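You operate a simulated robot arm through the tools that you are given. There is no shell and no other tool.

You run a simulated robot arm. Do the job below in one go: nothing can be reset, and whatever is moved stays where it is left.

JOB
Mark the card's gauge length on the coupon in the jig.
Fine: wipe the smudge off first with the cream pad on the bench; use the template, both lines; pad, marker and template back. What is to be rubbed or washed off counts as gone when no trace of it is left.

Only the result counts: the job must be done as asked and must still hold three seconds after the hand-in. Knocking over, shifting, dropping, spilling or breaking anything else fails it.

ROBOT AND FRAMES
A 6-joint arm with a two-finger parallel gripper, fixed in place. Base frame: the origin is at the foot of the arm, x ahead of it, y to its left, z up; the work surface is at about z = 880. Lengths are in mm, angles in rad, forces in N, time in s.
With the tool pointing down near the work surface it reaches from about 260 to 660 mm from the base axis. Its first joint turns from -2.897 to 2.897 rad. Payload 1.57 kg.
The TCP is the grasp point between the finger pads, 30 mm short of the fingertips. In the tool frame z runs along the fingers and y along their closing line. The gripper opens to 110 mm. The fingers are 24 mm wide and 12 mm thick; the gripper's body (48 by 112 mm) begins 78 mm behind the TCP.
Orientation is that of the tool frame in the base frame, as [roll, pitch, yaw] about the fixed x, y, z axes, in that order (R = Rz(yaw) Ry(pitch) Rx(roll)). With the fingers straight down and closing along the base's y, the tool's x points along the base's -x, its y along +y and its z along -z.

CONTROLS
- The arm moves only by the tool drive_tool. Its argument "targets" is a list of rows, each an object of numbers (a shift or turn left out is 0, a gripper value left out holds the last): "x", "y", "z": the shift along the base's x, y, z in mm; "wx", "wy", "wz": the turn, a rotation vector about the base's x, y, z in rad; "fingers": the closure, from 0 (fully open) to 1 (shut). In form: [{"x": .., "y": .., "z": .., "wx": .., "wy": .., "wz": .., "fingers": ..}, ...]. A call has 1 to 20 rows; each row is the pose to reach, as a shift and turn from the pose commanded when the call began. A row lasts 0.2 s, in which the tool goes at most 50 mm and 0.15 rad; a call with a longer step from one row to the next is refused whole, and so is a gripper value outside its range. A pose out of reach is approached as far as the arm can. The call stops where the force on the tool passes 40 N (or 10 N more than at its start, if that is more) or the arm is blocked; 0.2 s more then pass. Each finger travels about 108 mm/s and halts on what it meets, pressing with about 29 N; the grip force reading is that of the motor and also rises with nothing between the fingers. The clock runs only during rows and for 0.2 s after the last one: add rows that repeat a pose to give the fingers time. The reply holds the time, the measured pose of the TCP, the force on the tool along the base axes, the opening and the grip force, in the units named above and with some noise, with the torque about the TCP (base axes, N m) and any sound that the robot's microphone picked up.
- Cameras (640 x 400 px; columns grow to the right, rows downward): "scene" is fixed at [401.4, 501, 1653.2]; the picture's right is [-1.00, -0.07, 0.00], its down [-0.04, 0.52, -0.85] and it looks along [0.06, -0.85, -0.52] (base axes); focal length 370 px, centre (320, 200). "wrist" rides on the gripper at [70, 16, -141] in the tool frame; the picture's right is [-0.23, 0.97, 0.00], its down [-0.86, -0.20, -0.48] and it looks along [-0.47, -0.11, 0.88] (tool axes); focal length 222 px, centre (320, 200). There is no depth. A picture from a camera that has moved, and an enlarged one, comes with that camera's place and axes in the base frame and with its lens.
- grab_frame(camera): a new picture of that camera. No time passes.
- raise_lower(by): slides the trunk up (or, below 0, down) by that many mm; the arm rides with it, the base frame stays. It gives what a move gives, with no picture.
- enlarge(camera, box): a new picture of the part [left, top, right, bottom] of that camera's present view, enlarged. No time passes.
- job_done(): hands the job in; it is judged then, once.

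Nothing tells you positions but the pictures and the camera data. Unless the task says otherwise, let go and move clear before handing in.

The tools are called after "Emit:" as name(argument=value, ...) on one line, values as JSON. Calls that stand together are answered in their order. drive_tool: Moves the arm, as the interface text tells. Its arguments: {"type":"object","properties":{"targets":{"type":"array"}},"required":["targets"]} The other tools are called the same way: raise_lower (by) slides the trunk up or down; grab_frame (camera) takes a picture; enlarge (camera, box) takes an enlarged picture of a part of a camera's view; job_done () hands the job in.

At the start:

```text
t: 0.0
ee_pos: [164.5, -486.0, 1216.8]
ee_rot: [-3.141, 0.001, 3.141]
contact_force: [0.2, -0.2, 0.3]
wrist_torque: [0.0, -0.01, -0.03]
gripper_width: 110.1
grip_force: 0.1
trunk travel left (down, up): [-325.0, 265.0]
```

scene: 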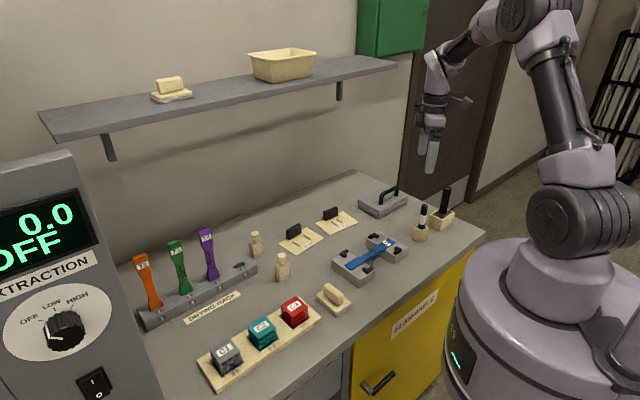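
wrist: 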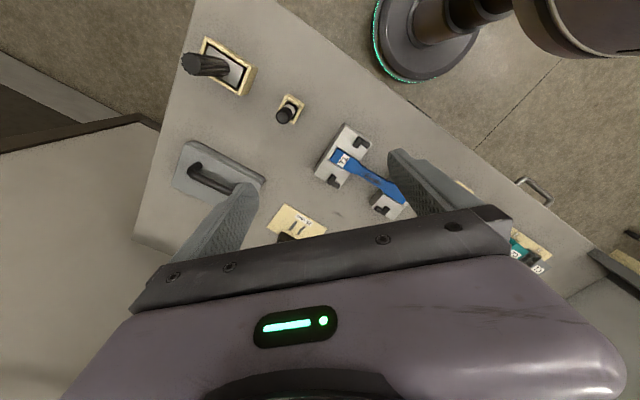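

I see a bench with a drying rack, bottles, a jig holding a blue coupon, cards/templates, a marker in a holder and a pad. I will look closer before moving.

Emit:
enlarge(camera="scene", box=[320, 170, 480, 290])

Emit:
enlarge(camera="scene", box=[240, 190, 400, 310])

Emit:
enlarge(camera="scene", box=[180, 260, 360, 395])

Emit:
enlarge(camera="wrist", box=[150, 30, 430, 250])

Emit:
enlarge(camera="scene", box=[100, 200, 300, 340])

```text
3.33 times, centred on (400, 230) of scene
camera zoom: at [401.4, 501.0, 1653.2], right [-1.0, -0.07, 0.0], down [-0.04, 0.52, -0.85], along [0.06, -0.85, -0.52], focal length 1235 px, centre (53, 100)
```

zoom: 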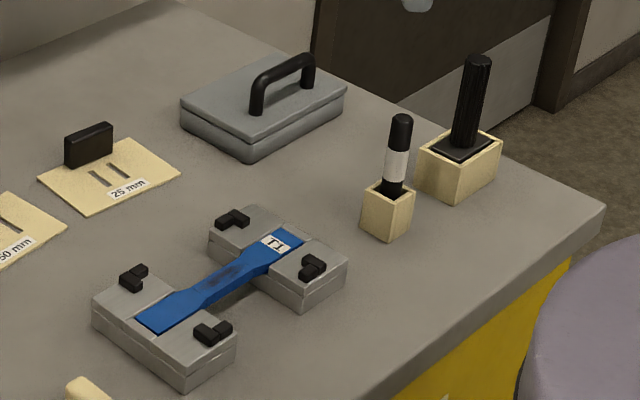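

```text
3.33 times, centred on (320, 250) of scene
camera zoom: at [401.4, 501.0, 1653.2], right [-1.0, -0.07, 0.0], down [-0.04, 0.52, -0.85], along [0.06, -0.85, -0.52], focal length 1235 px, centre (320, 33)
```

zoom: 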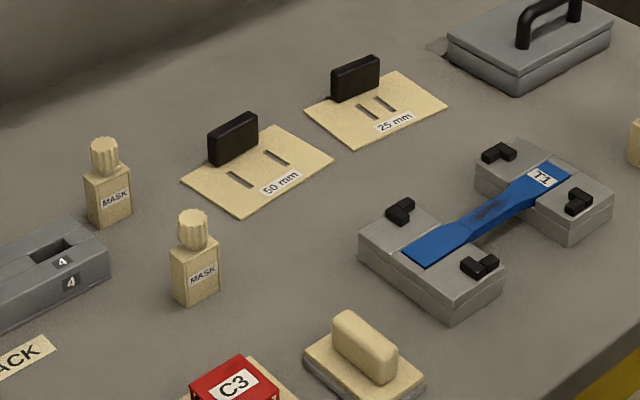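

```text
2.96 times, centred on (270, 328) of scene
camera zoom: at [401.4, 501.0, 1653.2], right [-1.0, -0.07, 0.0], down [-0.04, 0.52, -0.85], along [0.06, -0.85, -0.52], focal length 1097 px, centre (468, -178)
```

zoom: 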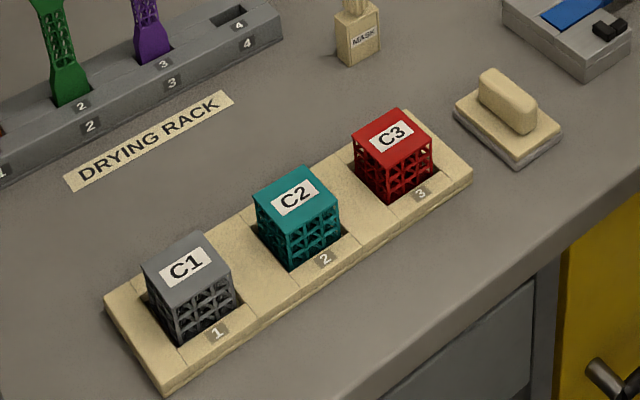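

```text
1.82 times, centred on (290, 140) of wrist
camera zoom: at [94.9, -469.1, 1358.7], right [0.23, 0.97, 0.0], down [0.86, -0.2, 0.48], along [0.47, -0.11, -0.88], focal length 404 px, centre (374, 309)
```

zoom: 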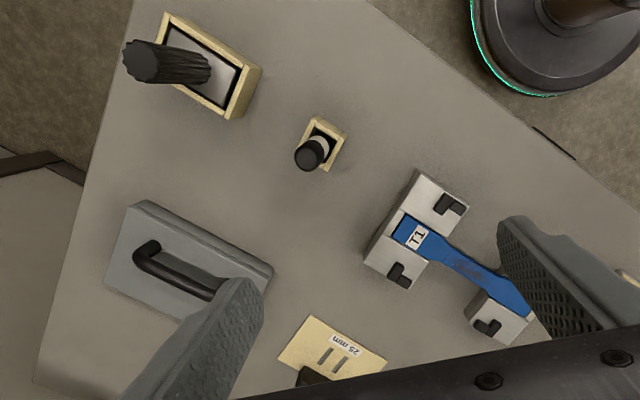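

```text
2.86 times, centred on (200, 270) of scene
camera zoom: at [401.4, 501.0, 1653.2], right [-1.0, -0.07, 0.0], down [-0.04, 0.52, -0.85], along [0.06, -0.85, -0.52], focal length 1058 px, centre (663, 0)
```

zoom: 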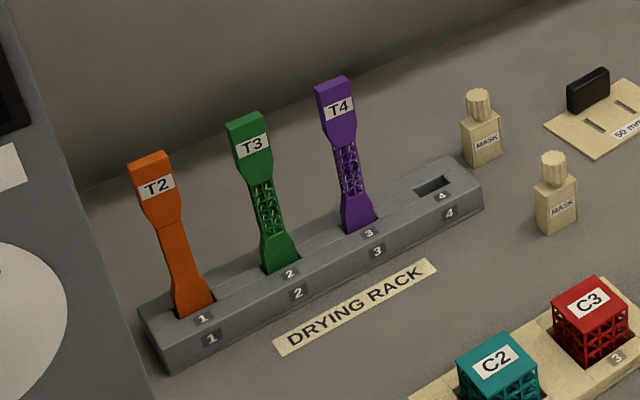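

I haven't spotted the card with the gauge length yet. I'll look over the rest of the scene picture.

Emit:
enlarge(camera="scene", box=[0, 0, 200, 125])

Emit:
enlarge(camera="scene", box=[330, 0, 530, 125])

Emit:
enlarge(camera="scene", box=[320, 275, 520, 400])

Emit:
enlarge(camera="scene", box=[130, 30, 330, 155])

Emit:
enlarge(camera="scene", box=[0, 150, 200, 400])

Emit:
grab_frame(camera="wrist")

```text
3.20 times, centred on (100, 62) of scene
camera zoom: at [401.4, 501.0, 1653.2], right [-1.0, -0.07, 0.0], down [-0.04, 0.52, -0.85], along [0.06, -0.85, -0.52], focal length 1185 px, centre (1024, 640)
```

zoom: 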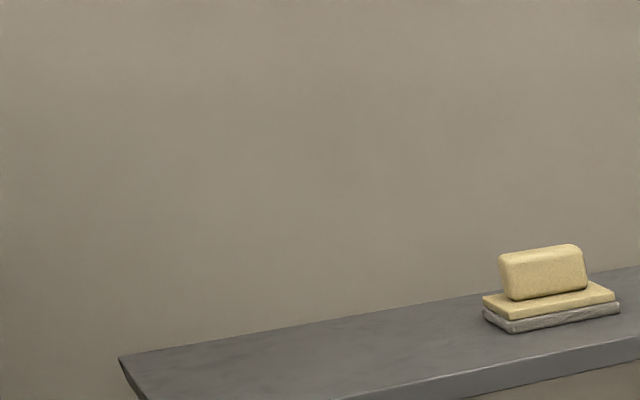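

```text
3.20 times, centred on (430, 62) of scene
camera zoom: at [401.4, 501.0, 1653.2], right [-1.0, -0.07, 0.0], down [-0.04, 0.52, -0.85], along [0.06, -0.85, -0.52], focal length 1185 px, centre (-32, 640)
```

zoom: 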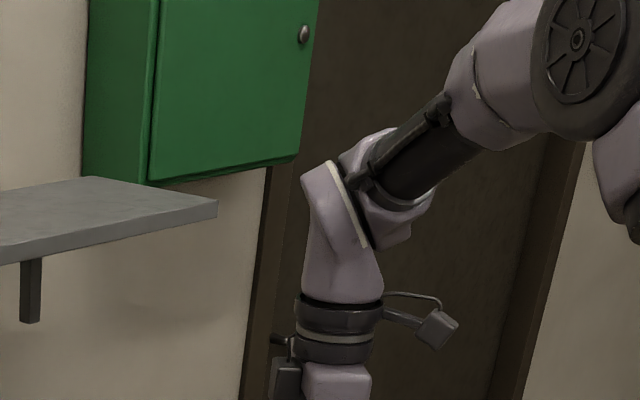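

```text
3.20 times, centred on (420, 338) of scene
camera zoom: at [401.4, 501.0, 1653.2], right [-1.0, -0.07, 0.0], down [-0.04, 0.52, -0.85], along [0.06, -0.85, -0.52], focal length 1185 px, centre (0, -240)
```

zoom: 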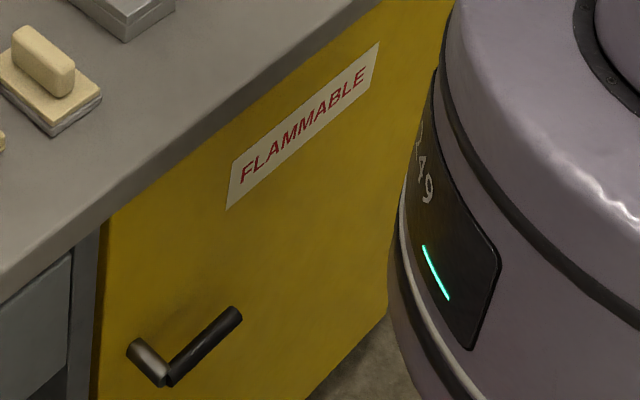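

```text
3.20 times, centred on (230, 92) of scene
camera zoom: at [401.4, 501.0, 1653.2], right [-1.0, -0.07, 0.0], down [-0.04, 0.52, -0.85], along [0.06, -0.85, -0.52], focal length 1185 px, centre (608, 544)
```

zoom: 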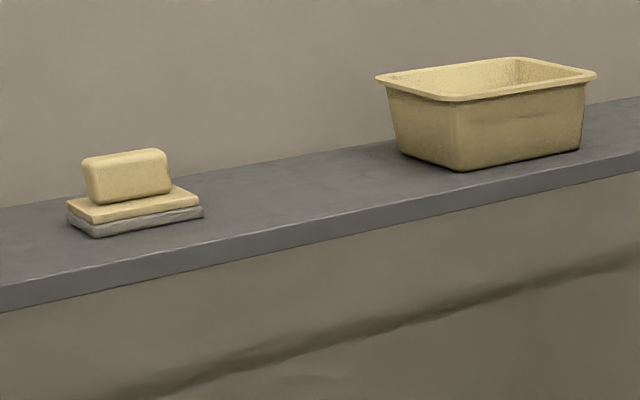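

```text
1.60 times, centred on (100, 275) of scene
camera zoom: at [401.4, 501.0, 1653.2], right [-1.0, -0.07, 0.0], down [-0.04, 0.52, -0.85], along [0.06, -0.85, -0.52], focal length 593 px, centre (672, 80)
```

zoom: 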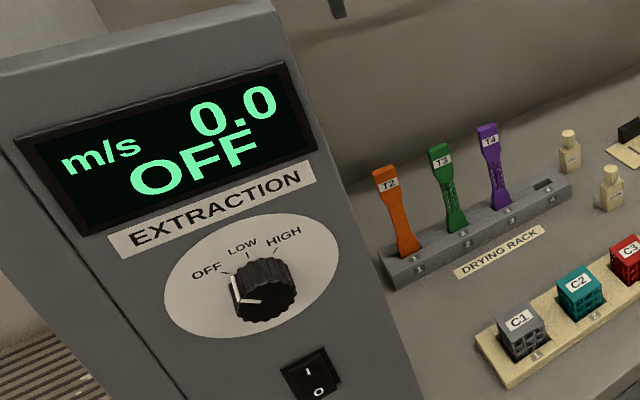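

```text
taken
camera wrist: at [94.9, -469.1, 1358.7], right [0.23, 0.97, 0.0], down [0.86, -0.2, 0.48], along [0.47, -0.11, -0.88], focal length 222 px, centre (320, 200)
```

wrist: 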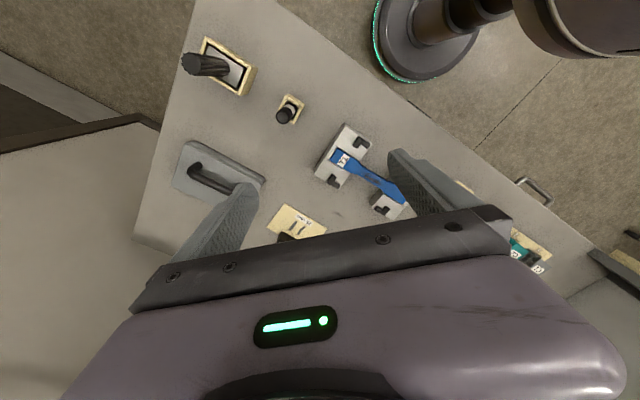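

The bench items are located roughly: jig about (300,-412), marker about (139,-528), and templates beyond 700 mm. No card is visible yet, so I'll tilt the wrist camera to look at the wall and the surroundings.

Emit:
drive_tool(targets=[{"wx": -0.14, "y": 20}, {"wx": -0.28, "y": 40}, {"wx": -0.42, "y": 60}, {"wx": -0.56, "y": 80}, {"wx": -0.7, "y": 100}, {"wx": -0.84, "y": 100}, {"wx": -0.98, "y": 100}, {"wx": -1.12, "y": 100}])

Emit:
grab_frame(camera="wrist")

Emit:
grab_frame(camera="scene")

```text
t: 1.8
ee_pos: [196.2, -420.8, 1215.1]
ee_rot: [-2.024, -0.001, -3.141]
contact_force: [0.0, -0.4, -0.7]
wrist_torque: [0.01, 0.02, 0.02]
gripper_width: 110.2
grip_force: 0.0
out of reach, approached as far as the arm can: row 5, 6, 7, 8
trunk travel left (down, up): [-325.0, 265.0]
```

```text
taken
camera wrist: at [126.7, -285.1, 1263.2], right [0.23, 0.42, -0.88], down [0.86, 0.34, 0.39], along [0.47, -0.84, -0.28], focal length 222 px, centre (320, 200)
```

wrist: 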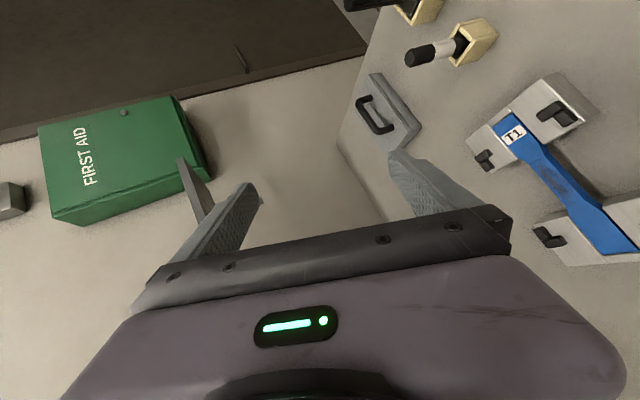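

```text
taken
```

scene: 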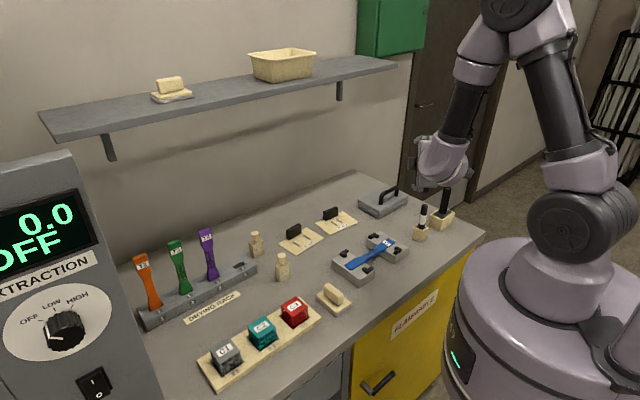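

The wall shows only a first-aid cabinet. I'll turn to look toward the extraction unit and the rest of the wall.

Emit:
drive_tool(targets=[{"wz": 0.14, "z": 20}, {"wz": 0.28, "z": 40}, {"wz": 0.42, "z": 60}, {"wz": 0.56, "z": 80}, {"wz": 0.7, "z": 100}])

Emit:
grab_frame(camera="wrist")

```text
t: 3.0
ee_pos: [295.9, -327.2, 1379.1]
ee_rot: [-2.047, -0.029, -2.498]
contact_force: [-0.1, 0.1, -0.2]
wrist_torque: [-0.02, -0.01, -0.02]
gripper_width: 110.2
grip_force: 0.0
out of reach, approached as far as the arm can: row 1, 2, 3, 4, 5
trunk travel left (down, up): [-325.0, 265.0]
```

```text
taken
camera wrist: at [161.2, -261.3, 1431.5], right [-0.11, 0.48, -0.87], down [0.49, 0.79, 0.37], along [0.86, -0.39, -0.32], focal length 222 px, centre (320, 200)
```

wrist: 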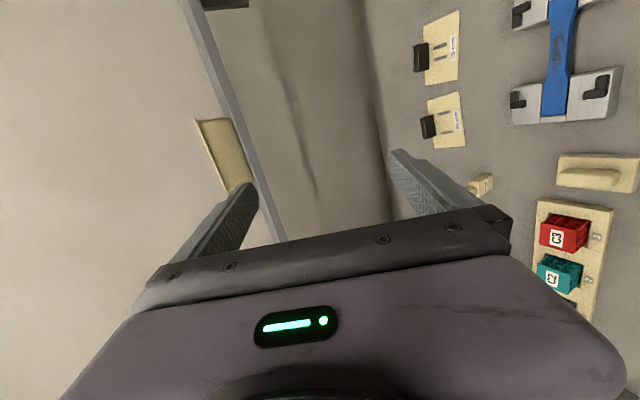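

Still no card. I'll keep turning to look to the far side and behind the scene camera.

Emit:
drive_tool(targets=[{"wz": 0.14}, {"wz": 0.28}, {"wz": 0.42}, {"wz": 0.56}, {"wz": 0.7}, {"wz": 0.84}])

Emit:
grab_frame(camera="wrist")

Emit:
grab_frame(camera="scene")

```text
t: 4.4
ee_pos: [346.3, -228.8, 1362.1]
ee_rot: [-2.294, -0.085, -2.072]
contact_force: [-0.7, -1.1, -2.0]
wrist_torque: [0.01, -0.14, 0.06]
gripper_width: 109.9
grip_force: 0.1
out of reach, approached as far as the arm can: row 1, 2, 3, 4, 5, 6
trunk travel left (down, up): [-325.0, 265.0]
```

```text
taken
camera wrist: at [213.4, -226.5, 1449.3], right [-0.49, 0.45, -0.75], down [0.23, 0.89, 0.39], along [0.84, 0.02, -0.54], focal length 222 px, centre (320, 200)
```

wrist: 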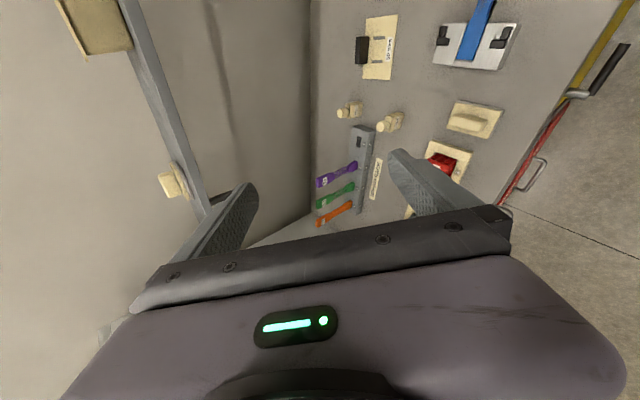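

```text
taken
```

scene: 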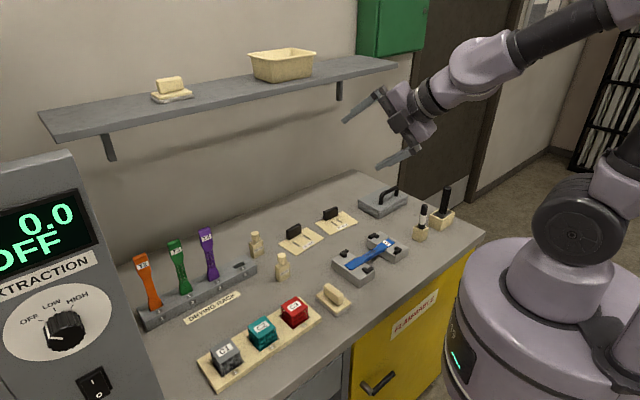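

Something newly visible near the top right, behind where the arm was. I'll enlarge it.

Emit:
enlarge(camera="scene", box=[480, 0, 640, 100])

Emit:
enlarge(camera="wrist", box=[300, 0, 640, 220])

Emit:
enlarge(camera="wrist", box=[0, 200, 200, 350])

```text
4.00 times, centred on (560, 50) of scene
camera zoom: at [401.4, 501.0, 1653.2], right [-1.0, -0.07, 0.0], down [-0.04, 0.52, -0.85], along [0.06, -0.85, -0.52], focal length 1482 px, centre (-640, 800)
```

zoom: 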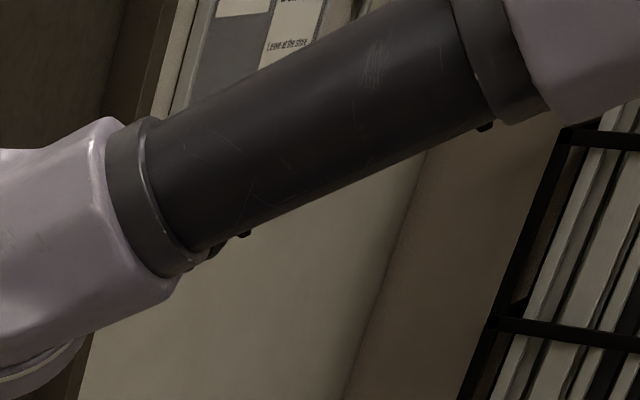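

```text
1.82 times, centred on (470, 110) of wrist
camera zoom: at [213.4, -226.5, 1449.3], right [-0.49, 0.45, -0.75], down [0.23, 0.89, 0.39], along [0.84, 0.02, -0.54], focal length 404 px, centre (47, 364)
```

zoom: 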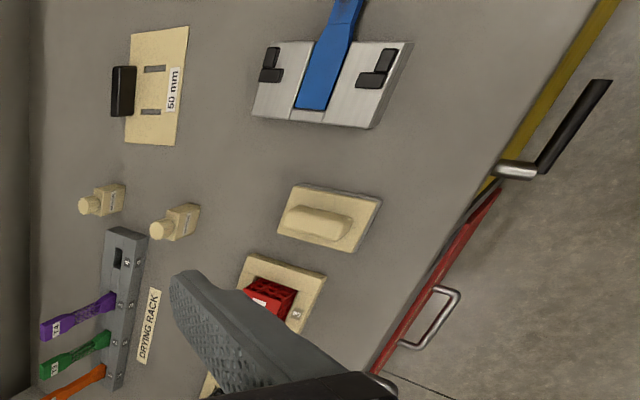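

```text
2.67 times, centred on (100, 275) of wrist
camera zoom: at [213.4, -226.5, 1449.3], right [-0.49, 0.45, -0.75], down [0.23, 0.89, 0.39], along [0.84, 0.02, -0.54], focal length 592 px, centre (907, 0)
```

zoom: 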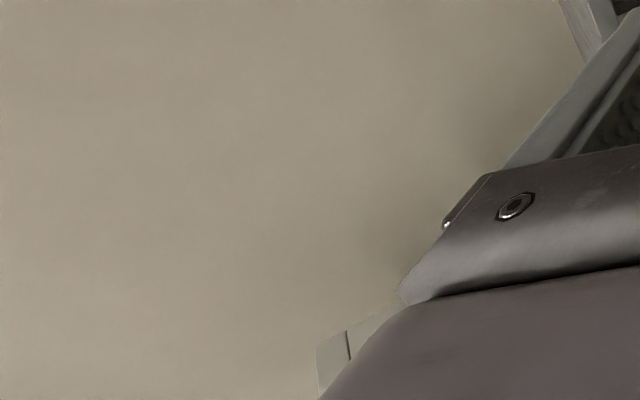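

There is a notice board with papers on the wall to the right of the door. I'll swing the wrist camera toward it to see if the card is there.

Emit:
drive_tool(targets=[{"x": 13, "y": -31, "z": 30, "wz": -0.13}, {"x": 26, "y": -62, "z": 60, "wz": -0.26}, {"x": 39, "y": -93, "z": 80, "wz": -0.39}, {"x": -2, "y": -103, "z": 80, "wz": -0.52}, {"x": -44, "y": -113, "z": 80, "wz": -0.65}, {"x": -85, "y": -123, "z": 80, "wz": -0.78}, {"x": -127, "y": -133, "z": 80, "wz": -0.91}, {"x": -170, "y": -129, "z": 80, "wz": -1.04}, {"x": -212, "y": -125, "z": 80, "wz": -1.17}, {"x": -255, "y": -121, "z": 80, "wz": -1.3}, {"x": -297, "y": -117, "z": 80, "wz": -1.43}, {"x": -337, "y": -96, "z": 80, "wz": -1.57}, {"x": -377, "y": -75, "z": 80, "wz": -1.7}, {"x": -418, "y": -54, "z": 80, "wz": -1.83}, {"x": -458, "y": -33, "z": 80, "wz": -1.96}, {"x": -498, "y": -12, "z": 80, "wz": -2.1}, {"x": -498, "y": -12, "z": 80, "wz": -2.24}])

Emit:
grab_frame(camera="wrist")

Emit:
grab_frame(camera="scene")

```text
t: 6.1
ee_pos: [64.8, -401.3, 1385.2]
ee_rot: [-2.452, -0.02, -2.971]
contact_force: [0.1, 0.3, -0.5]
wrist_torque: [0.02, -0.02, -0.01]
gripper_width: 109.9
grip_force: 0.1
out of reach, approached as far as the arm can: row 1, 2, 3, 4, 5, 6, 7, 8
trunk travel left (down, up): [-325.0, 265.0]
stopped in row 8: the arm was blocked; the commanded pose is now the measured one
```

```text
taken
camera wrist: at [-19.0, -311.5, 1484.7], right [0.09, 0.78, -0.62], down [0.82, 0.3, 0.48], along [0.56, -0.56, -0.62], focal length 222 px, centre (320, 200)
```

wrist: 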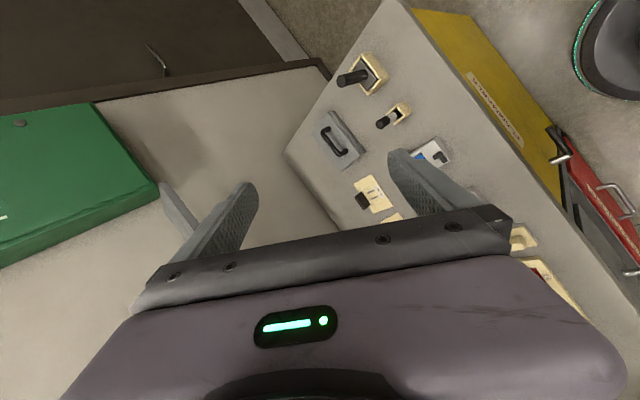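

```text
taken
```

scene: 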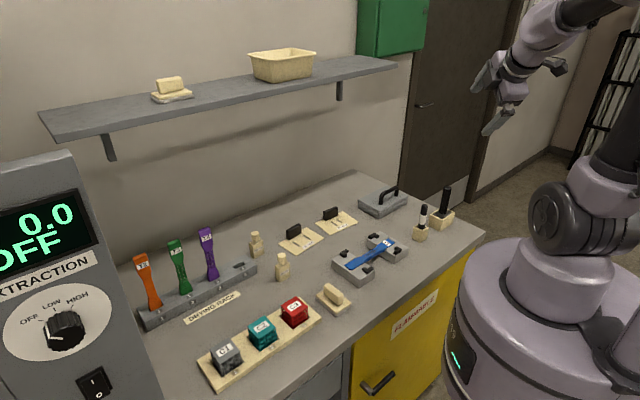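

The arm stopped from an awkward pose, clear of everything. I'll swing it around the base axis only, toward the notice board.

Emit:
drive_tool(targets=[{"x": -40.1, "y": -4.4, "wz": -0.1}, {"x": -80.7, "y": -4.9, "wz": -0.2}, {"x": -121.2, "y": -1.3, "wz": -0.3}, {"x": -161.1, "y": 6.4, "wz": -0.4}, {"x": -200, "y": 17.9, "wz": -0.5}, {"x": -237.6, "y": 33.4, "wz": -0.6}, {"x": -273.5, "y": 52.5, "wz": -0.7}])

Emit:
grab_frame(camera="wrist")

Emit:
grab_frame(camera="scene")

```text
t: 7.7
ee_pos: [-210.7, -348.7, 1387.5]
ee_rot: [-2.447, -0.009, 2.614]
contact_force: [0.2, -0.7, 0.2]
wrist_torque: [0.02, -0.01, 0.03]
gripper_width: 109.9
grip_force: 0.0
trunk travel left (down, up): [-325.0, 265.0]
```

```text
taken
camera wrist: at [-217.8, -223.6, 1486.9], right [0.57, 0.54, -0.63], down [0.82, -0.3, 0.49], along [0.07, -0.79, -0.61], focal length 222 px, centre (320, 200)
```

wrist: 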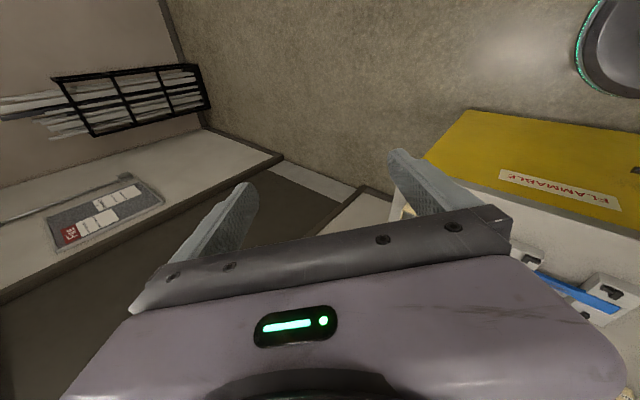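

```text
taken
```

scene: 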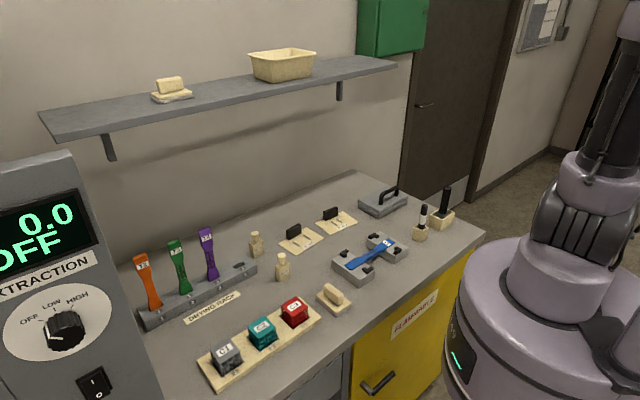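

The notice board is in view now, with several papers pinned to it. I'll enlarge it.

Emit:
enlarge(camera="wrist", box=[30, 165, 180, 260])

Emit:
enlarge(camera="scene", box=[510, 0, 580, 50])

Emit:
enlarge(camera="wrist", box=[60, 180, 150, 240])

```text
4.21 times, centred on (105, 212) of wrist
camera zoom: at [-217.8, -223.6, 1486.9], right [0.57, 0.54, -0.63], down [0.82, -0.3, 0.49], along [0.07, -0.79, -0.61], focal length 935 px, centre (1225, 147)
```

zoom: 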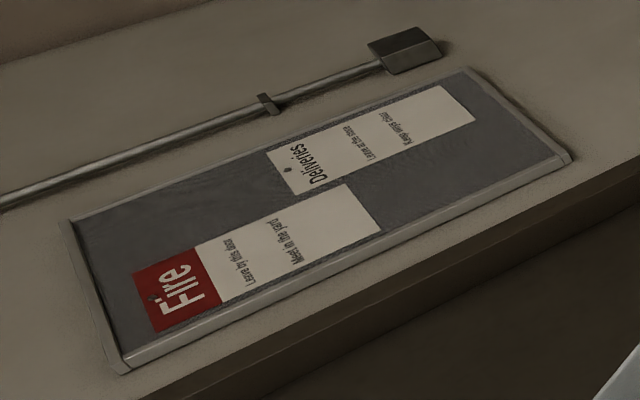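

```text
8.00 times, centred on (545, 25) of scene
camera zoom: at [401.4, 501.0, 1653.2], right [-1.0, -0.07, 0.0], down [-0.04, 0.52, -0.85], along [0.06, -0.85, -0.52], focal length 2963 px, centre (-1480, 1600)
```

zoom: 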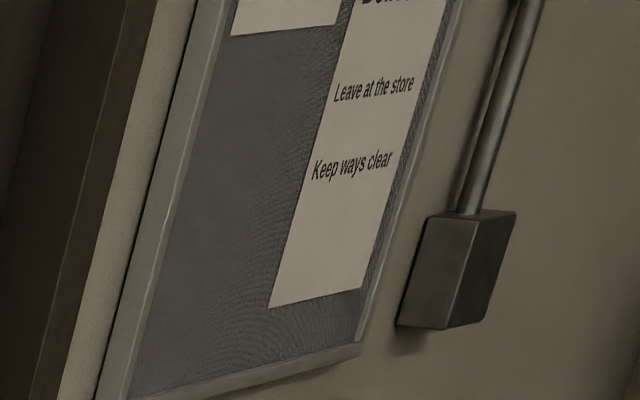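

```text
6.67 times, centred on (105, 210) of wrist
camera zoom: at [-217.8, -223.6, 1486.9], right [0.57, 0.54, -0.63], down [0.82, -0.3, 0.49], along [0.07, -0.79, -0.61], focal length 1481 px, centre (1753, 133)
```

zoom: 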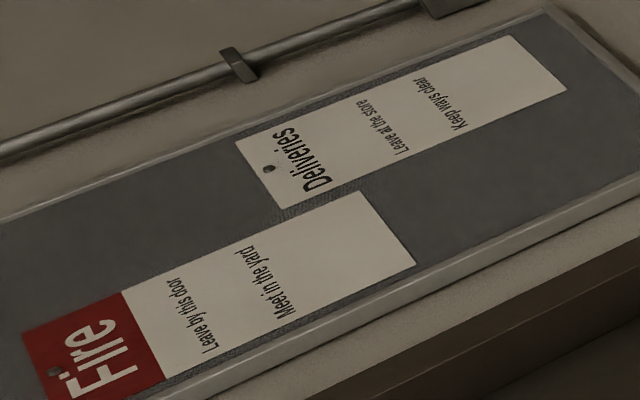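

Those notices are only about fire and deliveries. I'll swing back over the bench at the same height and look toward the far side and the bench front.

Emit:
drive_tool(targets=[{"x": 37, "y": -20, "wz": 0.104}, {"x": 75, "y": -35.5, "wz": 0.204}, {"x": 114, "y": -47, "wz": 0.304}, {"x": 154, "y": -55, "wz": 0.404}, {"x": 194.7, "y": -58.4, "wz": 0.504}, {"x": 235.5, "y": -58, "wz": 0.604}, {"x": 276, "y": -53.4, "wz": 0.704}, {"x": 315.7, "y": -45, "wz": 0.804}, {"x": 354.5, "y": -32.5, "wz": 0.904}, {"x": 392, "y": -16, "wz": 1.004}, {"x": 427.3, "y": 3.7, "wz": 1.104}, {"x": 460.8, "y": 27, "wz": 1.204}, {"x": 491.6, "y": 53.6, "wz": 1.304}, {"x": 519.7, "y": 83, "wz": 1.404}, {"x": 544.7, "y": 115.4, "wz": 1.504}, {"x": 566.3, "y": 150, "wz": 1.604}])

Emit:
grab_frame(camera="wrist")

Emit:
grab_frame(camera="scene")

```text
t: 11.1
ee_pos: [353.7, -204.1, 1380.7]
ee_rot: [-2.458, -0.009, -2.061]
contact_force: [-0.6, 0.0, 0.3]
wrist_torque: [0.0, 0.01, -0.03]
gripper_width: 110.2
grip_force: 0.0
out of reach, approached as far as the arm can: row 15, 16
trunk travel left (down, up): [-325.0, 265.0]
```

```text
taken
camera wrist: at [231.7, -216.3, 1481.8], right [-0.56, 0.55, -0.62], down [0.27, 0.83, 0.49], along [0.78, 0.1, -0.62], focal length 222 px, centre (320, 200)
```

wrist: 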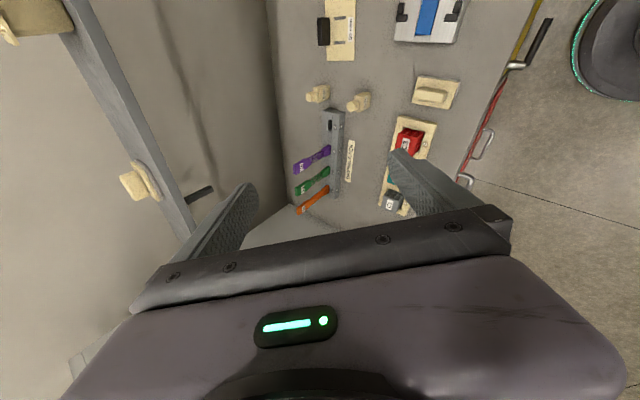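

```text
taken
```

scene: 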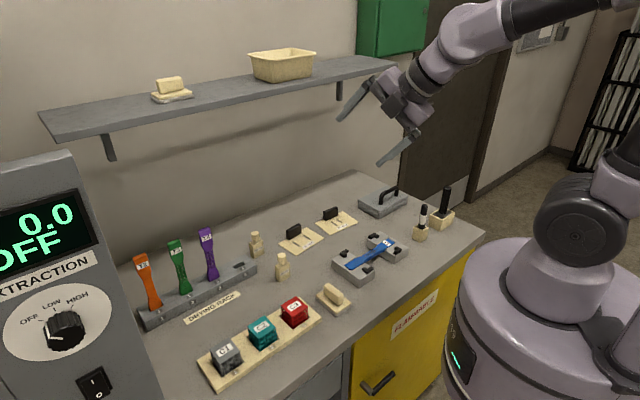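

I'll enlarge the odd shapes at the edge of this view and the grey handled box.

Emit:
enlarge(camera="wrist", box=[40, 320, 140, 390])

Emit:
enlarge(camera="wrist", box=[260, 0, 520, 220])

Emit:
enlarge(camera="scene", box=[340, 170, 420, 220])

Emit:
enlarge(camera="scene", box=[560, 20, 640, 180])

```text
5.71 times, centred on (90, 355) of wrist
camera zoom: at [231.7, -216.3, 1481.8], right [-0.56, 0.55, -0.62], down [0.27, 0.83, 0.49], along [0.78, 0.1, -0.62], focal length 1269 px, centre (1634, -686)
```

zoom: 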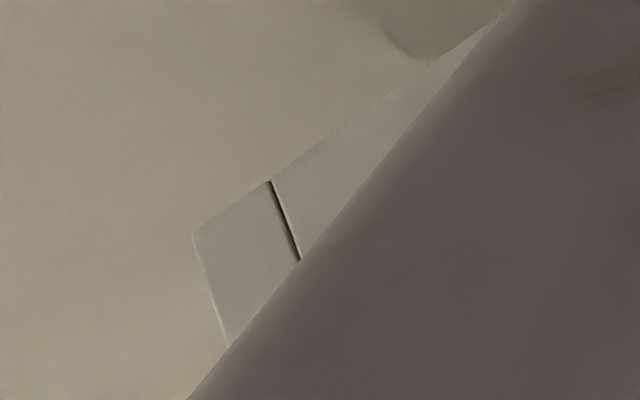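

```text
1.82 times, centred on (390, 110) of wrist
camera zoom: at [231.7, -216.3, 1481.8], right [-0.56, 0.55, -0.62], down [0.27, 0.83, 0.49], along [0.78, 0.1, -0.62], focal length 404 px, centre (193, 364)
```

zoom: 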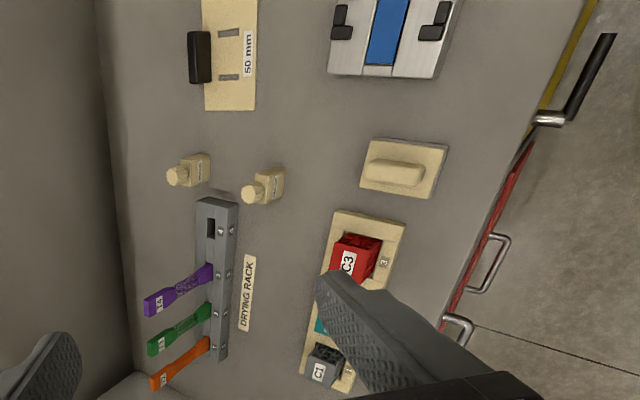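

```text
8.00 times, centred on (380, 195) of scene
camera zoom: at [401.4, 501.0, 1653.2], right [-1.0, -0.07, 0.0], down [-0.04, 0.52, -0.85], along [0.06, -0.85, -0.52], focal length 2963 px, centre (-160, 240)
```

zoom: 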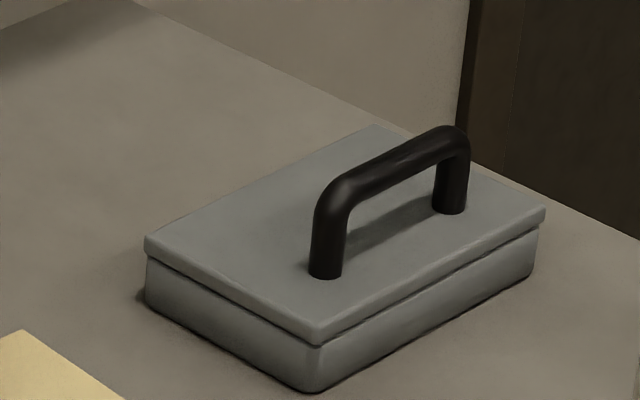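

```text
2.50 times, centred on (600, 100) of scene
camera zoom: at [401.4, 501.0, 1653.2], right [-1.0, -0.07, 0.0], down [-0.04, 0.52, -0.85], along [0.06, -0.85, -0.52], focal length 926 px, centre (-380, 450)
```

zoom: 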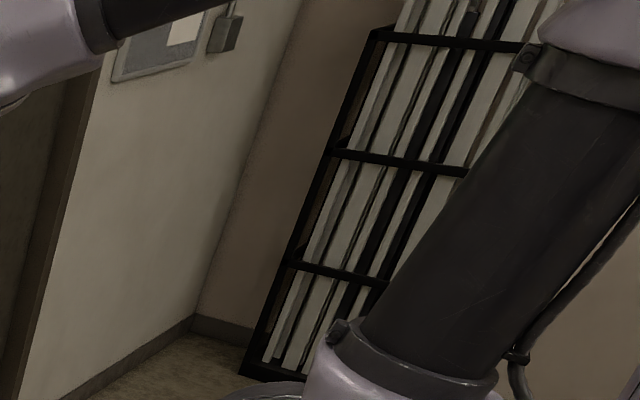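

The grey handled box is a lidded box, so the card could be inside it. Before touching it I'll check the other side of the room with the arm well clear.

Emit:
drive_tool(targets=[{"x": 13, "y": -6, "z": -16, "wx": 0.065, "wy": 0.12}, {"x": 26, "y": -12, "z": -32, "wx": 0.13, "wy": 0.241}, {"x": 39, "y": -18, "z": -48, "wx": 0.195, "wy": 0.362}, {"x": 52, "y": -24, "z": -64, "wx": 0.26, "wy": 0.482}, {"x": 65, "y": -29, "z": -80, "wx": 0.325, "wy": 0.603}, {"x": 65, "y": -29, "z": -80, "wx": 0.325, "wy": 0.603}])

Emit:
grab_frame(camera="wrist")

```text
t: 12.5
ee_pos: [418.8, -232.9, 1305.7]
ee_rot: [-3.133, -0.016, -2.055]
contact_force: [-0.3, -0.1, 0.1]
wrist_torque: [-0.03, -0.05, -0.03]
gripper_width: 109.8
grip_force: 0.2
out of reach, approached as far as the arm can: row 1, 2
trunk travel left (down, up): [-325.0, 265.0]
```

```text
taken
camera wrist: at [371.0, -284.4, 1449.0], right [-0.76, 0.66, -0.01], down [0.58, 0.67, 0.47], along [0.31, 0.35, -0.88], focal length 222 px, centre (320, 200)
```

wrist: 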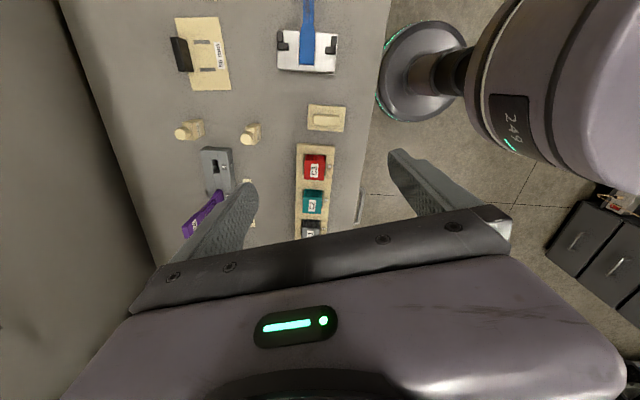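

There is another cabinet with something on top behind the scene camera's side. I'll rotate toward it.

Emit:
enlarge(camera="wrist", box=[540, 170, 640, 240])

Emit:
drive_tool(targets=[{"x": 20, "y": 42, "wz": 0.1}, {"x": 36, "y": 86, "wz": 0.2}, {"x": 48, "y": 132, "wz": 0.3}, {"x": 54, "y": 178, "wz": 0.4}, {"x": 57, "y": 224, "wz": 0.5}, {"x": 54, "y": 271, "wz": 0.6}, {"x": 48, "y": 317, "wz": 0.7}, {"x": 37, "y": 362, "wz": 0.8}, {"x": 21, "y": 406, "wz": 0.9}, {"x": 0, "y": 448, "wz": 1.0}, {"x": -25, "y": 489, "wz": 1.1}])

Emit:
grab_frame(camera="wrist")

```text
5.71 times, centred on (590, 205) of wrist
camera zoom: at [371.0, -284.4, 1449.0], right [-0.76, 0.66, -0.01], down [0.58, 0.67, 0.47], along [0.31, 0.35, -0.88], focal length 1269 px, centre (-1223, 171)
```

zoom: 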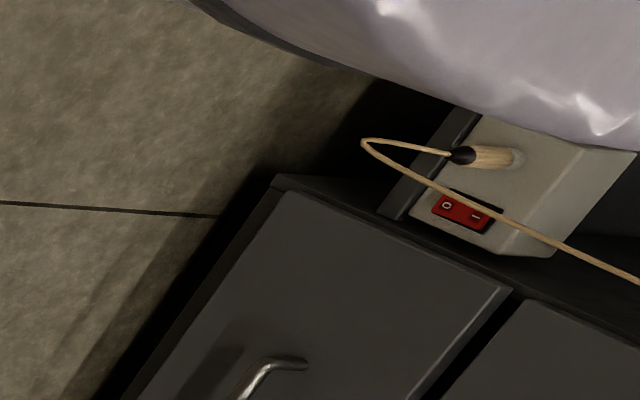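

```text
t: 14.9
ee_pos: [392.7, 256.2, 1306.7]
ee_rot: [-3.133, -0.014, -0.957]
contact_force: [-0.2, 0.2, 0.4]
wrist_torque: [-0.01, -0.07, 0.0]
gripper_width: 109.8
grip_force: 0.0
trunk travel left (down, up): [-325.0, 265.0]
```

```text
taken
camera wrist: at [416.5, 191.1, 1448.9], right [-0.93, -0.38, -0.01], down [-0.34, 0.82, 0.47], along [-0.17, 0.44, -0.88], focal length 222 px, centre (320, 200)
```

wrist: 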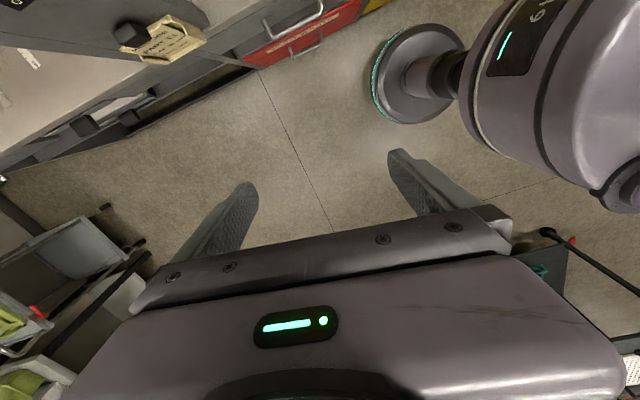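

A cream card held by a dark clip hangs on the side of the extraction unit. I'll read it.

Emit:
enlarge(camera="wrist", box=[100, 5, 220, 80])

Emit:
enlarge(camera="wrist", box=[230, 0, 390, 80])

Emit:
enlarge(camera="wrist", box=[0, 180, 160, 400])

Emit:
enlarge(camera="wrist", box=[0, 0, 120, 80])

```text
5.33 times, centred on (160, 42) of wrist
camera zoom: at [416.5, 191.1, 1448.9], right [-0.93, -0.38, -0.01], down [-0.34, 0.82, 0.47], along [-0.17, 0.44, -0.88], focal length 1185 px, centre (1173, 1040)
```

zoom: 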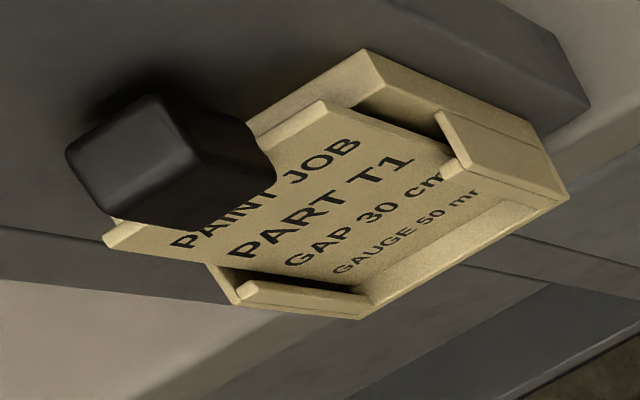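

```text
4.00 times, centred on (310, 40) of wrist
camera zoom: at [416.5, 191.1, 1448.9], right [-0.93, -0.38, -0.01], down [-0.34, 0.82, 0.47], along [-0.17, 0.44, -0.88], focal length 888 px, centre (360, 840)
```

zoom: 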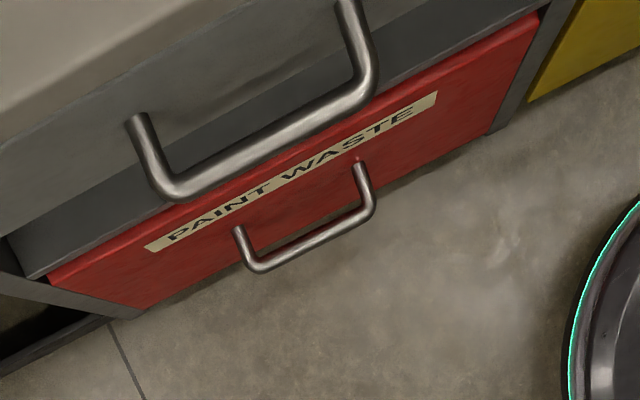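

```text
1.82 times, centred on (80, 290) of wrist
camera zoom: at [416.5, 191.1, 1448.9], right [-0.93, -0.38, -0.01], down [-0.34, 0.82, 0.47], along [-0.17, 0.44, -0.88], focal length 404 px, centre (756, 36)
```

zoom: 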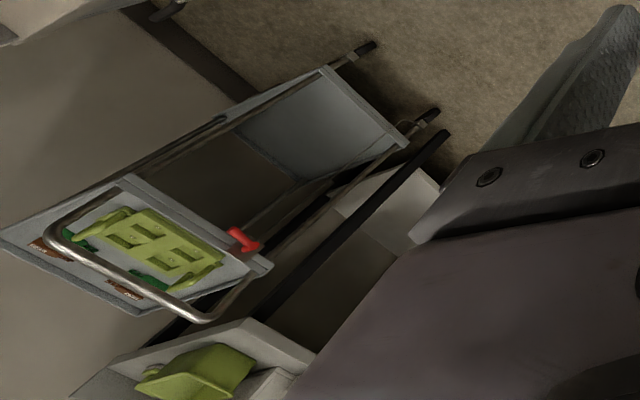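

```text
5.00 times, centred on (60, 40) of wrist
camera zoom: at [416.5, 191.1, 1448.9], right [-0.93, -0.38, -0.01], down [-0.34, 0.82, 0.47], along [-0.17, 0.44, -0.88], focal length 1111 px, centre (1620, 1000)
```

zoom: 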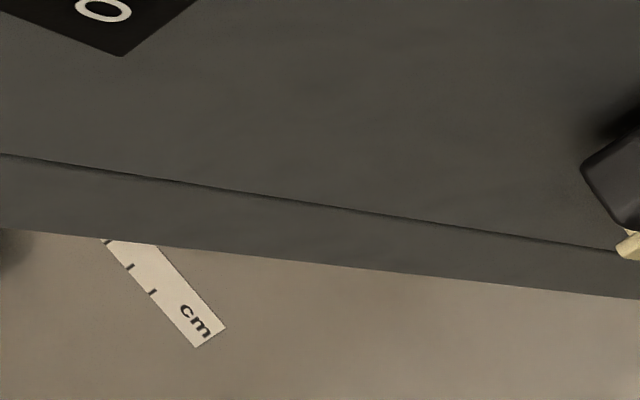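

The card reads PART T1, GAUGE 50 mm, so the 50 mm template is the one. I'll return over the bench for detailed views of the jig and tools.

Emit:
drive_tool(targets=[{"x": 23.7, "y": -40.5, "wz": -0.1}, {"x": 43.2, "y": -83.1, "wz": -0.2}, {"x": 58.3, "y": -127.5, "wz": -0.3}, {"x": 68.9, "y": -173.2, "wz": -0.4}, {"x": 74.9, "y": -219.7, "wz": -0.5}, {"x": 76.2, "y": -266.5, "wz": -0.6}, {"x": 72.8, "y": -313.3, "wz": -0.7}, {"x": 64.8, "y": -359.5, "wz": -0.8}, {"x": 52.2, "y": -404.6, "wz": -0.9}, {"x": 35.2, "y": -448.3, "wz": -1.0}, {"x": 13.9, "y": -490, "wz": -1.1}, {"x": -11.5, "y": -529.5, "wz": -1.2}, {"x": -40.8, "y": -566.2, "wz": -1.3}, {"x": -73.6, "y": -599.8, "wz": -1.4}, {"x": -109.6, "y": -630, "wz": -1.5}, {"x": -148.3, "y": -656.5, "wz": -1.6}, {"x": -189.5, "y": -678.9, "wz": -1.7}, {"x": -189.5, "y": -678.9, "wz": -1.83}, {"x": -189.5, "y": -678.9, "wz": -1.96}, {"x": -189.5, "y": -678.9, "wz": -2.1}])

Emit:
grab_frame(camera="wrist")

```text
t: 19.1
ee_pos: [202.9, -423.8, 1304.9]
ee_rot: [-3.132, -0.016, -3.057]
contact_force: [-0.5, 0.3, 0.2]
wrist_torque: [-0.03, 0.01, 0.0]
gripper_width: 110.2
grip_force: 0.1
trunk travel left (down, up): [-325.0, 265.0]
```

```text
taken
camera wrist: at [135.0, -411.6, 1448.4], right [0.15, 0.99, -0.01], down [0.88, -0.12, 0.47], along [0.46, -0.08, -0.88], focal length 222 px, centre (320, 200)
```

wrist: 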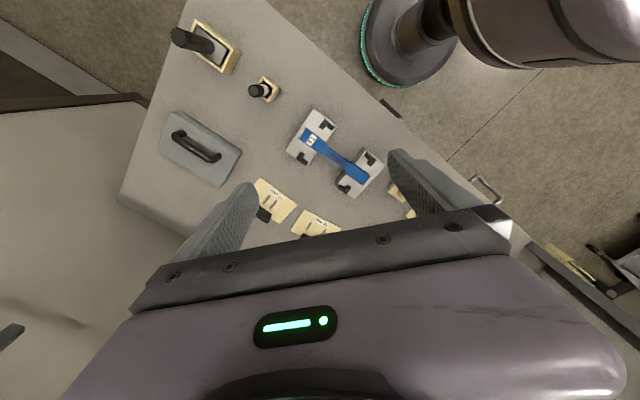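

I see everything on the bench now. I'll lower and straighten the tool for a sharper look at the jig.

Emit:
drive_tool(targets=[{"x": 8, "y": 0, "z": -35, "wx": 0.011, "wy": -0.015, "wz": -0.084}, {"x": 16, "y": 0, "z": -70, "wx": 0.011, "wy": -0.015, "wz": -0.084}, {"x": 24, "y": 0, "z": -105, "wx": 0.011, "wy": -0.015, "wz": -0.084}, {"x": 32, "y": 0, "z": -140, "wx": 0.011, "wy": -0.015, "wz": -0.084}, {"x": 40, "y": 0, "z": -175, "wx": 0.011, "wy": -0.015, "wz": -0.084}, {"x": 48, "y": 0, "z": -205, "wx": 0.011, "wy": -0.015, "wz": -0.084}])

Emit:
enlarge(camera="wrist", box=[160, 0, 480, 240])

Emit:
grab_frame(camera="wrist")

```text
t: 20.5
ee_pos: [256.3, -431.2, 1107.0]
ee_rot: [3.112, 0.03, -3.141]
contact_force: [0.0, -0.8, -0.8]
wrist_torque: [0.0, 0.0, 0.03]
gripper_width: 110.2
grip_force: 0.1
out of reach, approached as far as the arm can: row 4, 5, 6
trunk travel left (down, up): [-325.0, 265.0]
```

```text
1.67 times, centred on (320, 120) of wrist
camera zoom: at [182.0, -418.7, 1246.9], right [0.23, 0.97, 0.04], down [0.84, -0.21, 0.5], along [0.49, -0.08, -0.87], focal length 370 px, centre (320, 333)
```

zoom: 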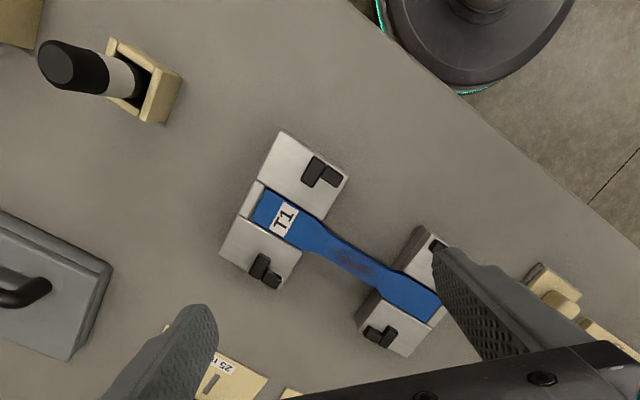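

```text
taken
camera wrist: at [182.0, -418.7, 1246.9], right [0.23, 0.97, 0.04], down [0.84, -0.21, 0.5], along [0.49, -0.08, -0.87], focal length 222 px, centre (320, 200)
```

wrist: 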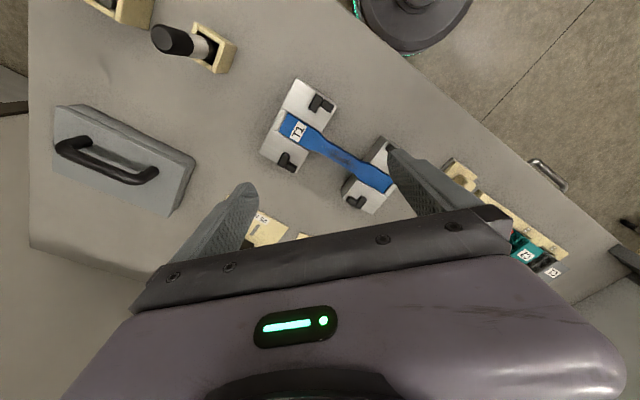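

The arm reports being near a limit here. I'll check its posture in the scene picture.

Emit:
grab_frame(camera="scene")

```text
taken
```

scene: 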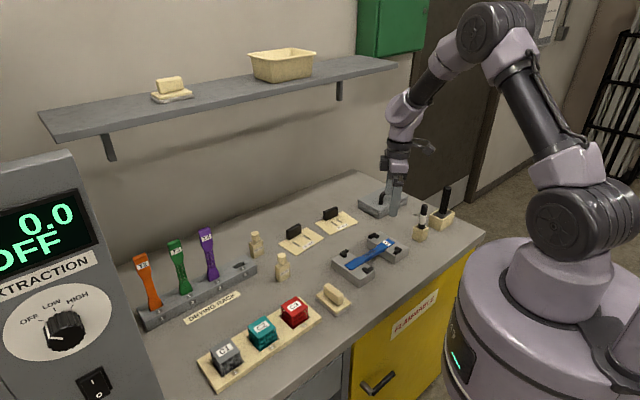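

The shoulder is high relative to the bench, so I'll lift the tool a little and then lower the trunk to gain reach near the surface.

Emit:
drive_tool(targets=[{"x": 0, "y": 0, "z": 40}, {"x": 0, "y": 0, "z": 80}, {"x": 0, "y": 0, "z": 120}, {"x": 0, "y": 0, "z": 160}])

Emit:
raise_lower(by=-220)

Emit:
grab_frame(camera="scene")

Emit:
grab_frame(camera="wrist")

```text
t: 21.5
ee_pos: [255.4, -430.2, 1267.9]
ee_rot: [3.14, -0.001, -3.14]
contact_force: [0.4, -0.2, -0.2]
wrist_torque: [0.02, -0.01, 0.04]
gripper_width: 110.0
grip_force: 0.0
out of reach, approached as far as the arm can: row 1
trunk travel left (down, up): [-325.0, 265.0]
```

```text
t: 23.9
ee_pos: [255.6, -430.3, 1048.2]
ee_rot: [3.139, 0.001, -3.138]
contact_force: [0.1, -0.6, 0.0]
wrist_torque: [0.01, -0.02, 0.02]
gripper_width: 110.1
grip_force: 0.1
trunk travel left (down, up): [-105.0, 485.0]
```

```text
taken
```

scene: 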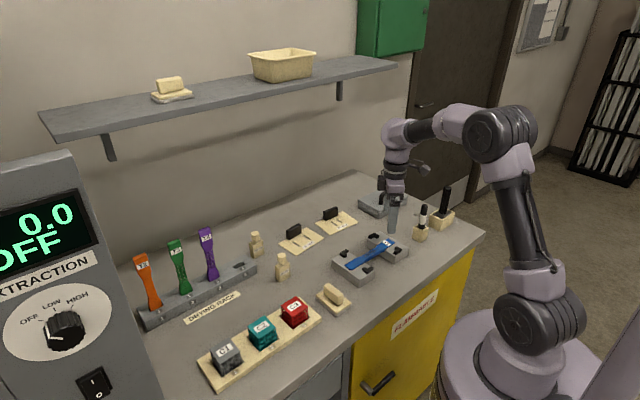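

```text
taken
camera wrist: at [185.8, -414.2, 1190.0], right [0.23, 0.97, 0.0], down [0.86, -0.2, 0.48], along [0.47, -0.11, -0.88], focal length 222 px, centre (320, 200)
```

wrist: 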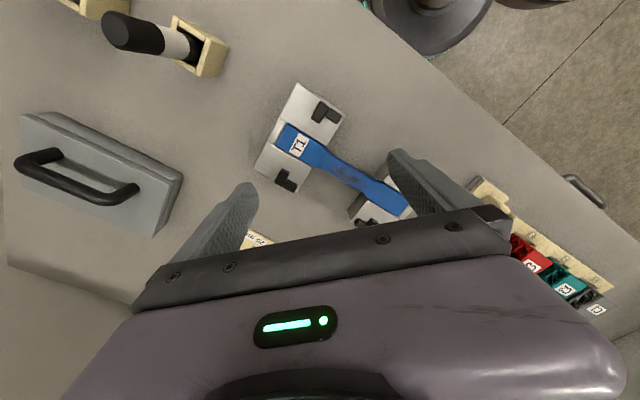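

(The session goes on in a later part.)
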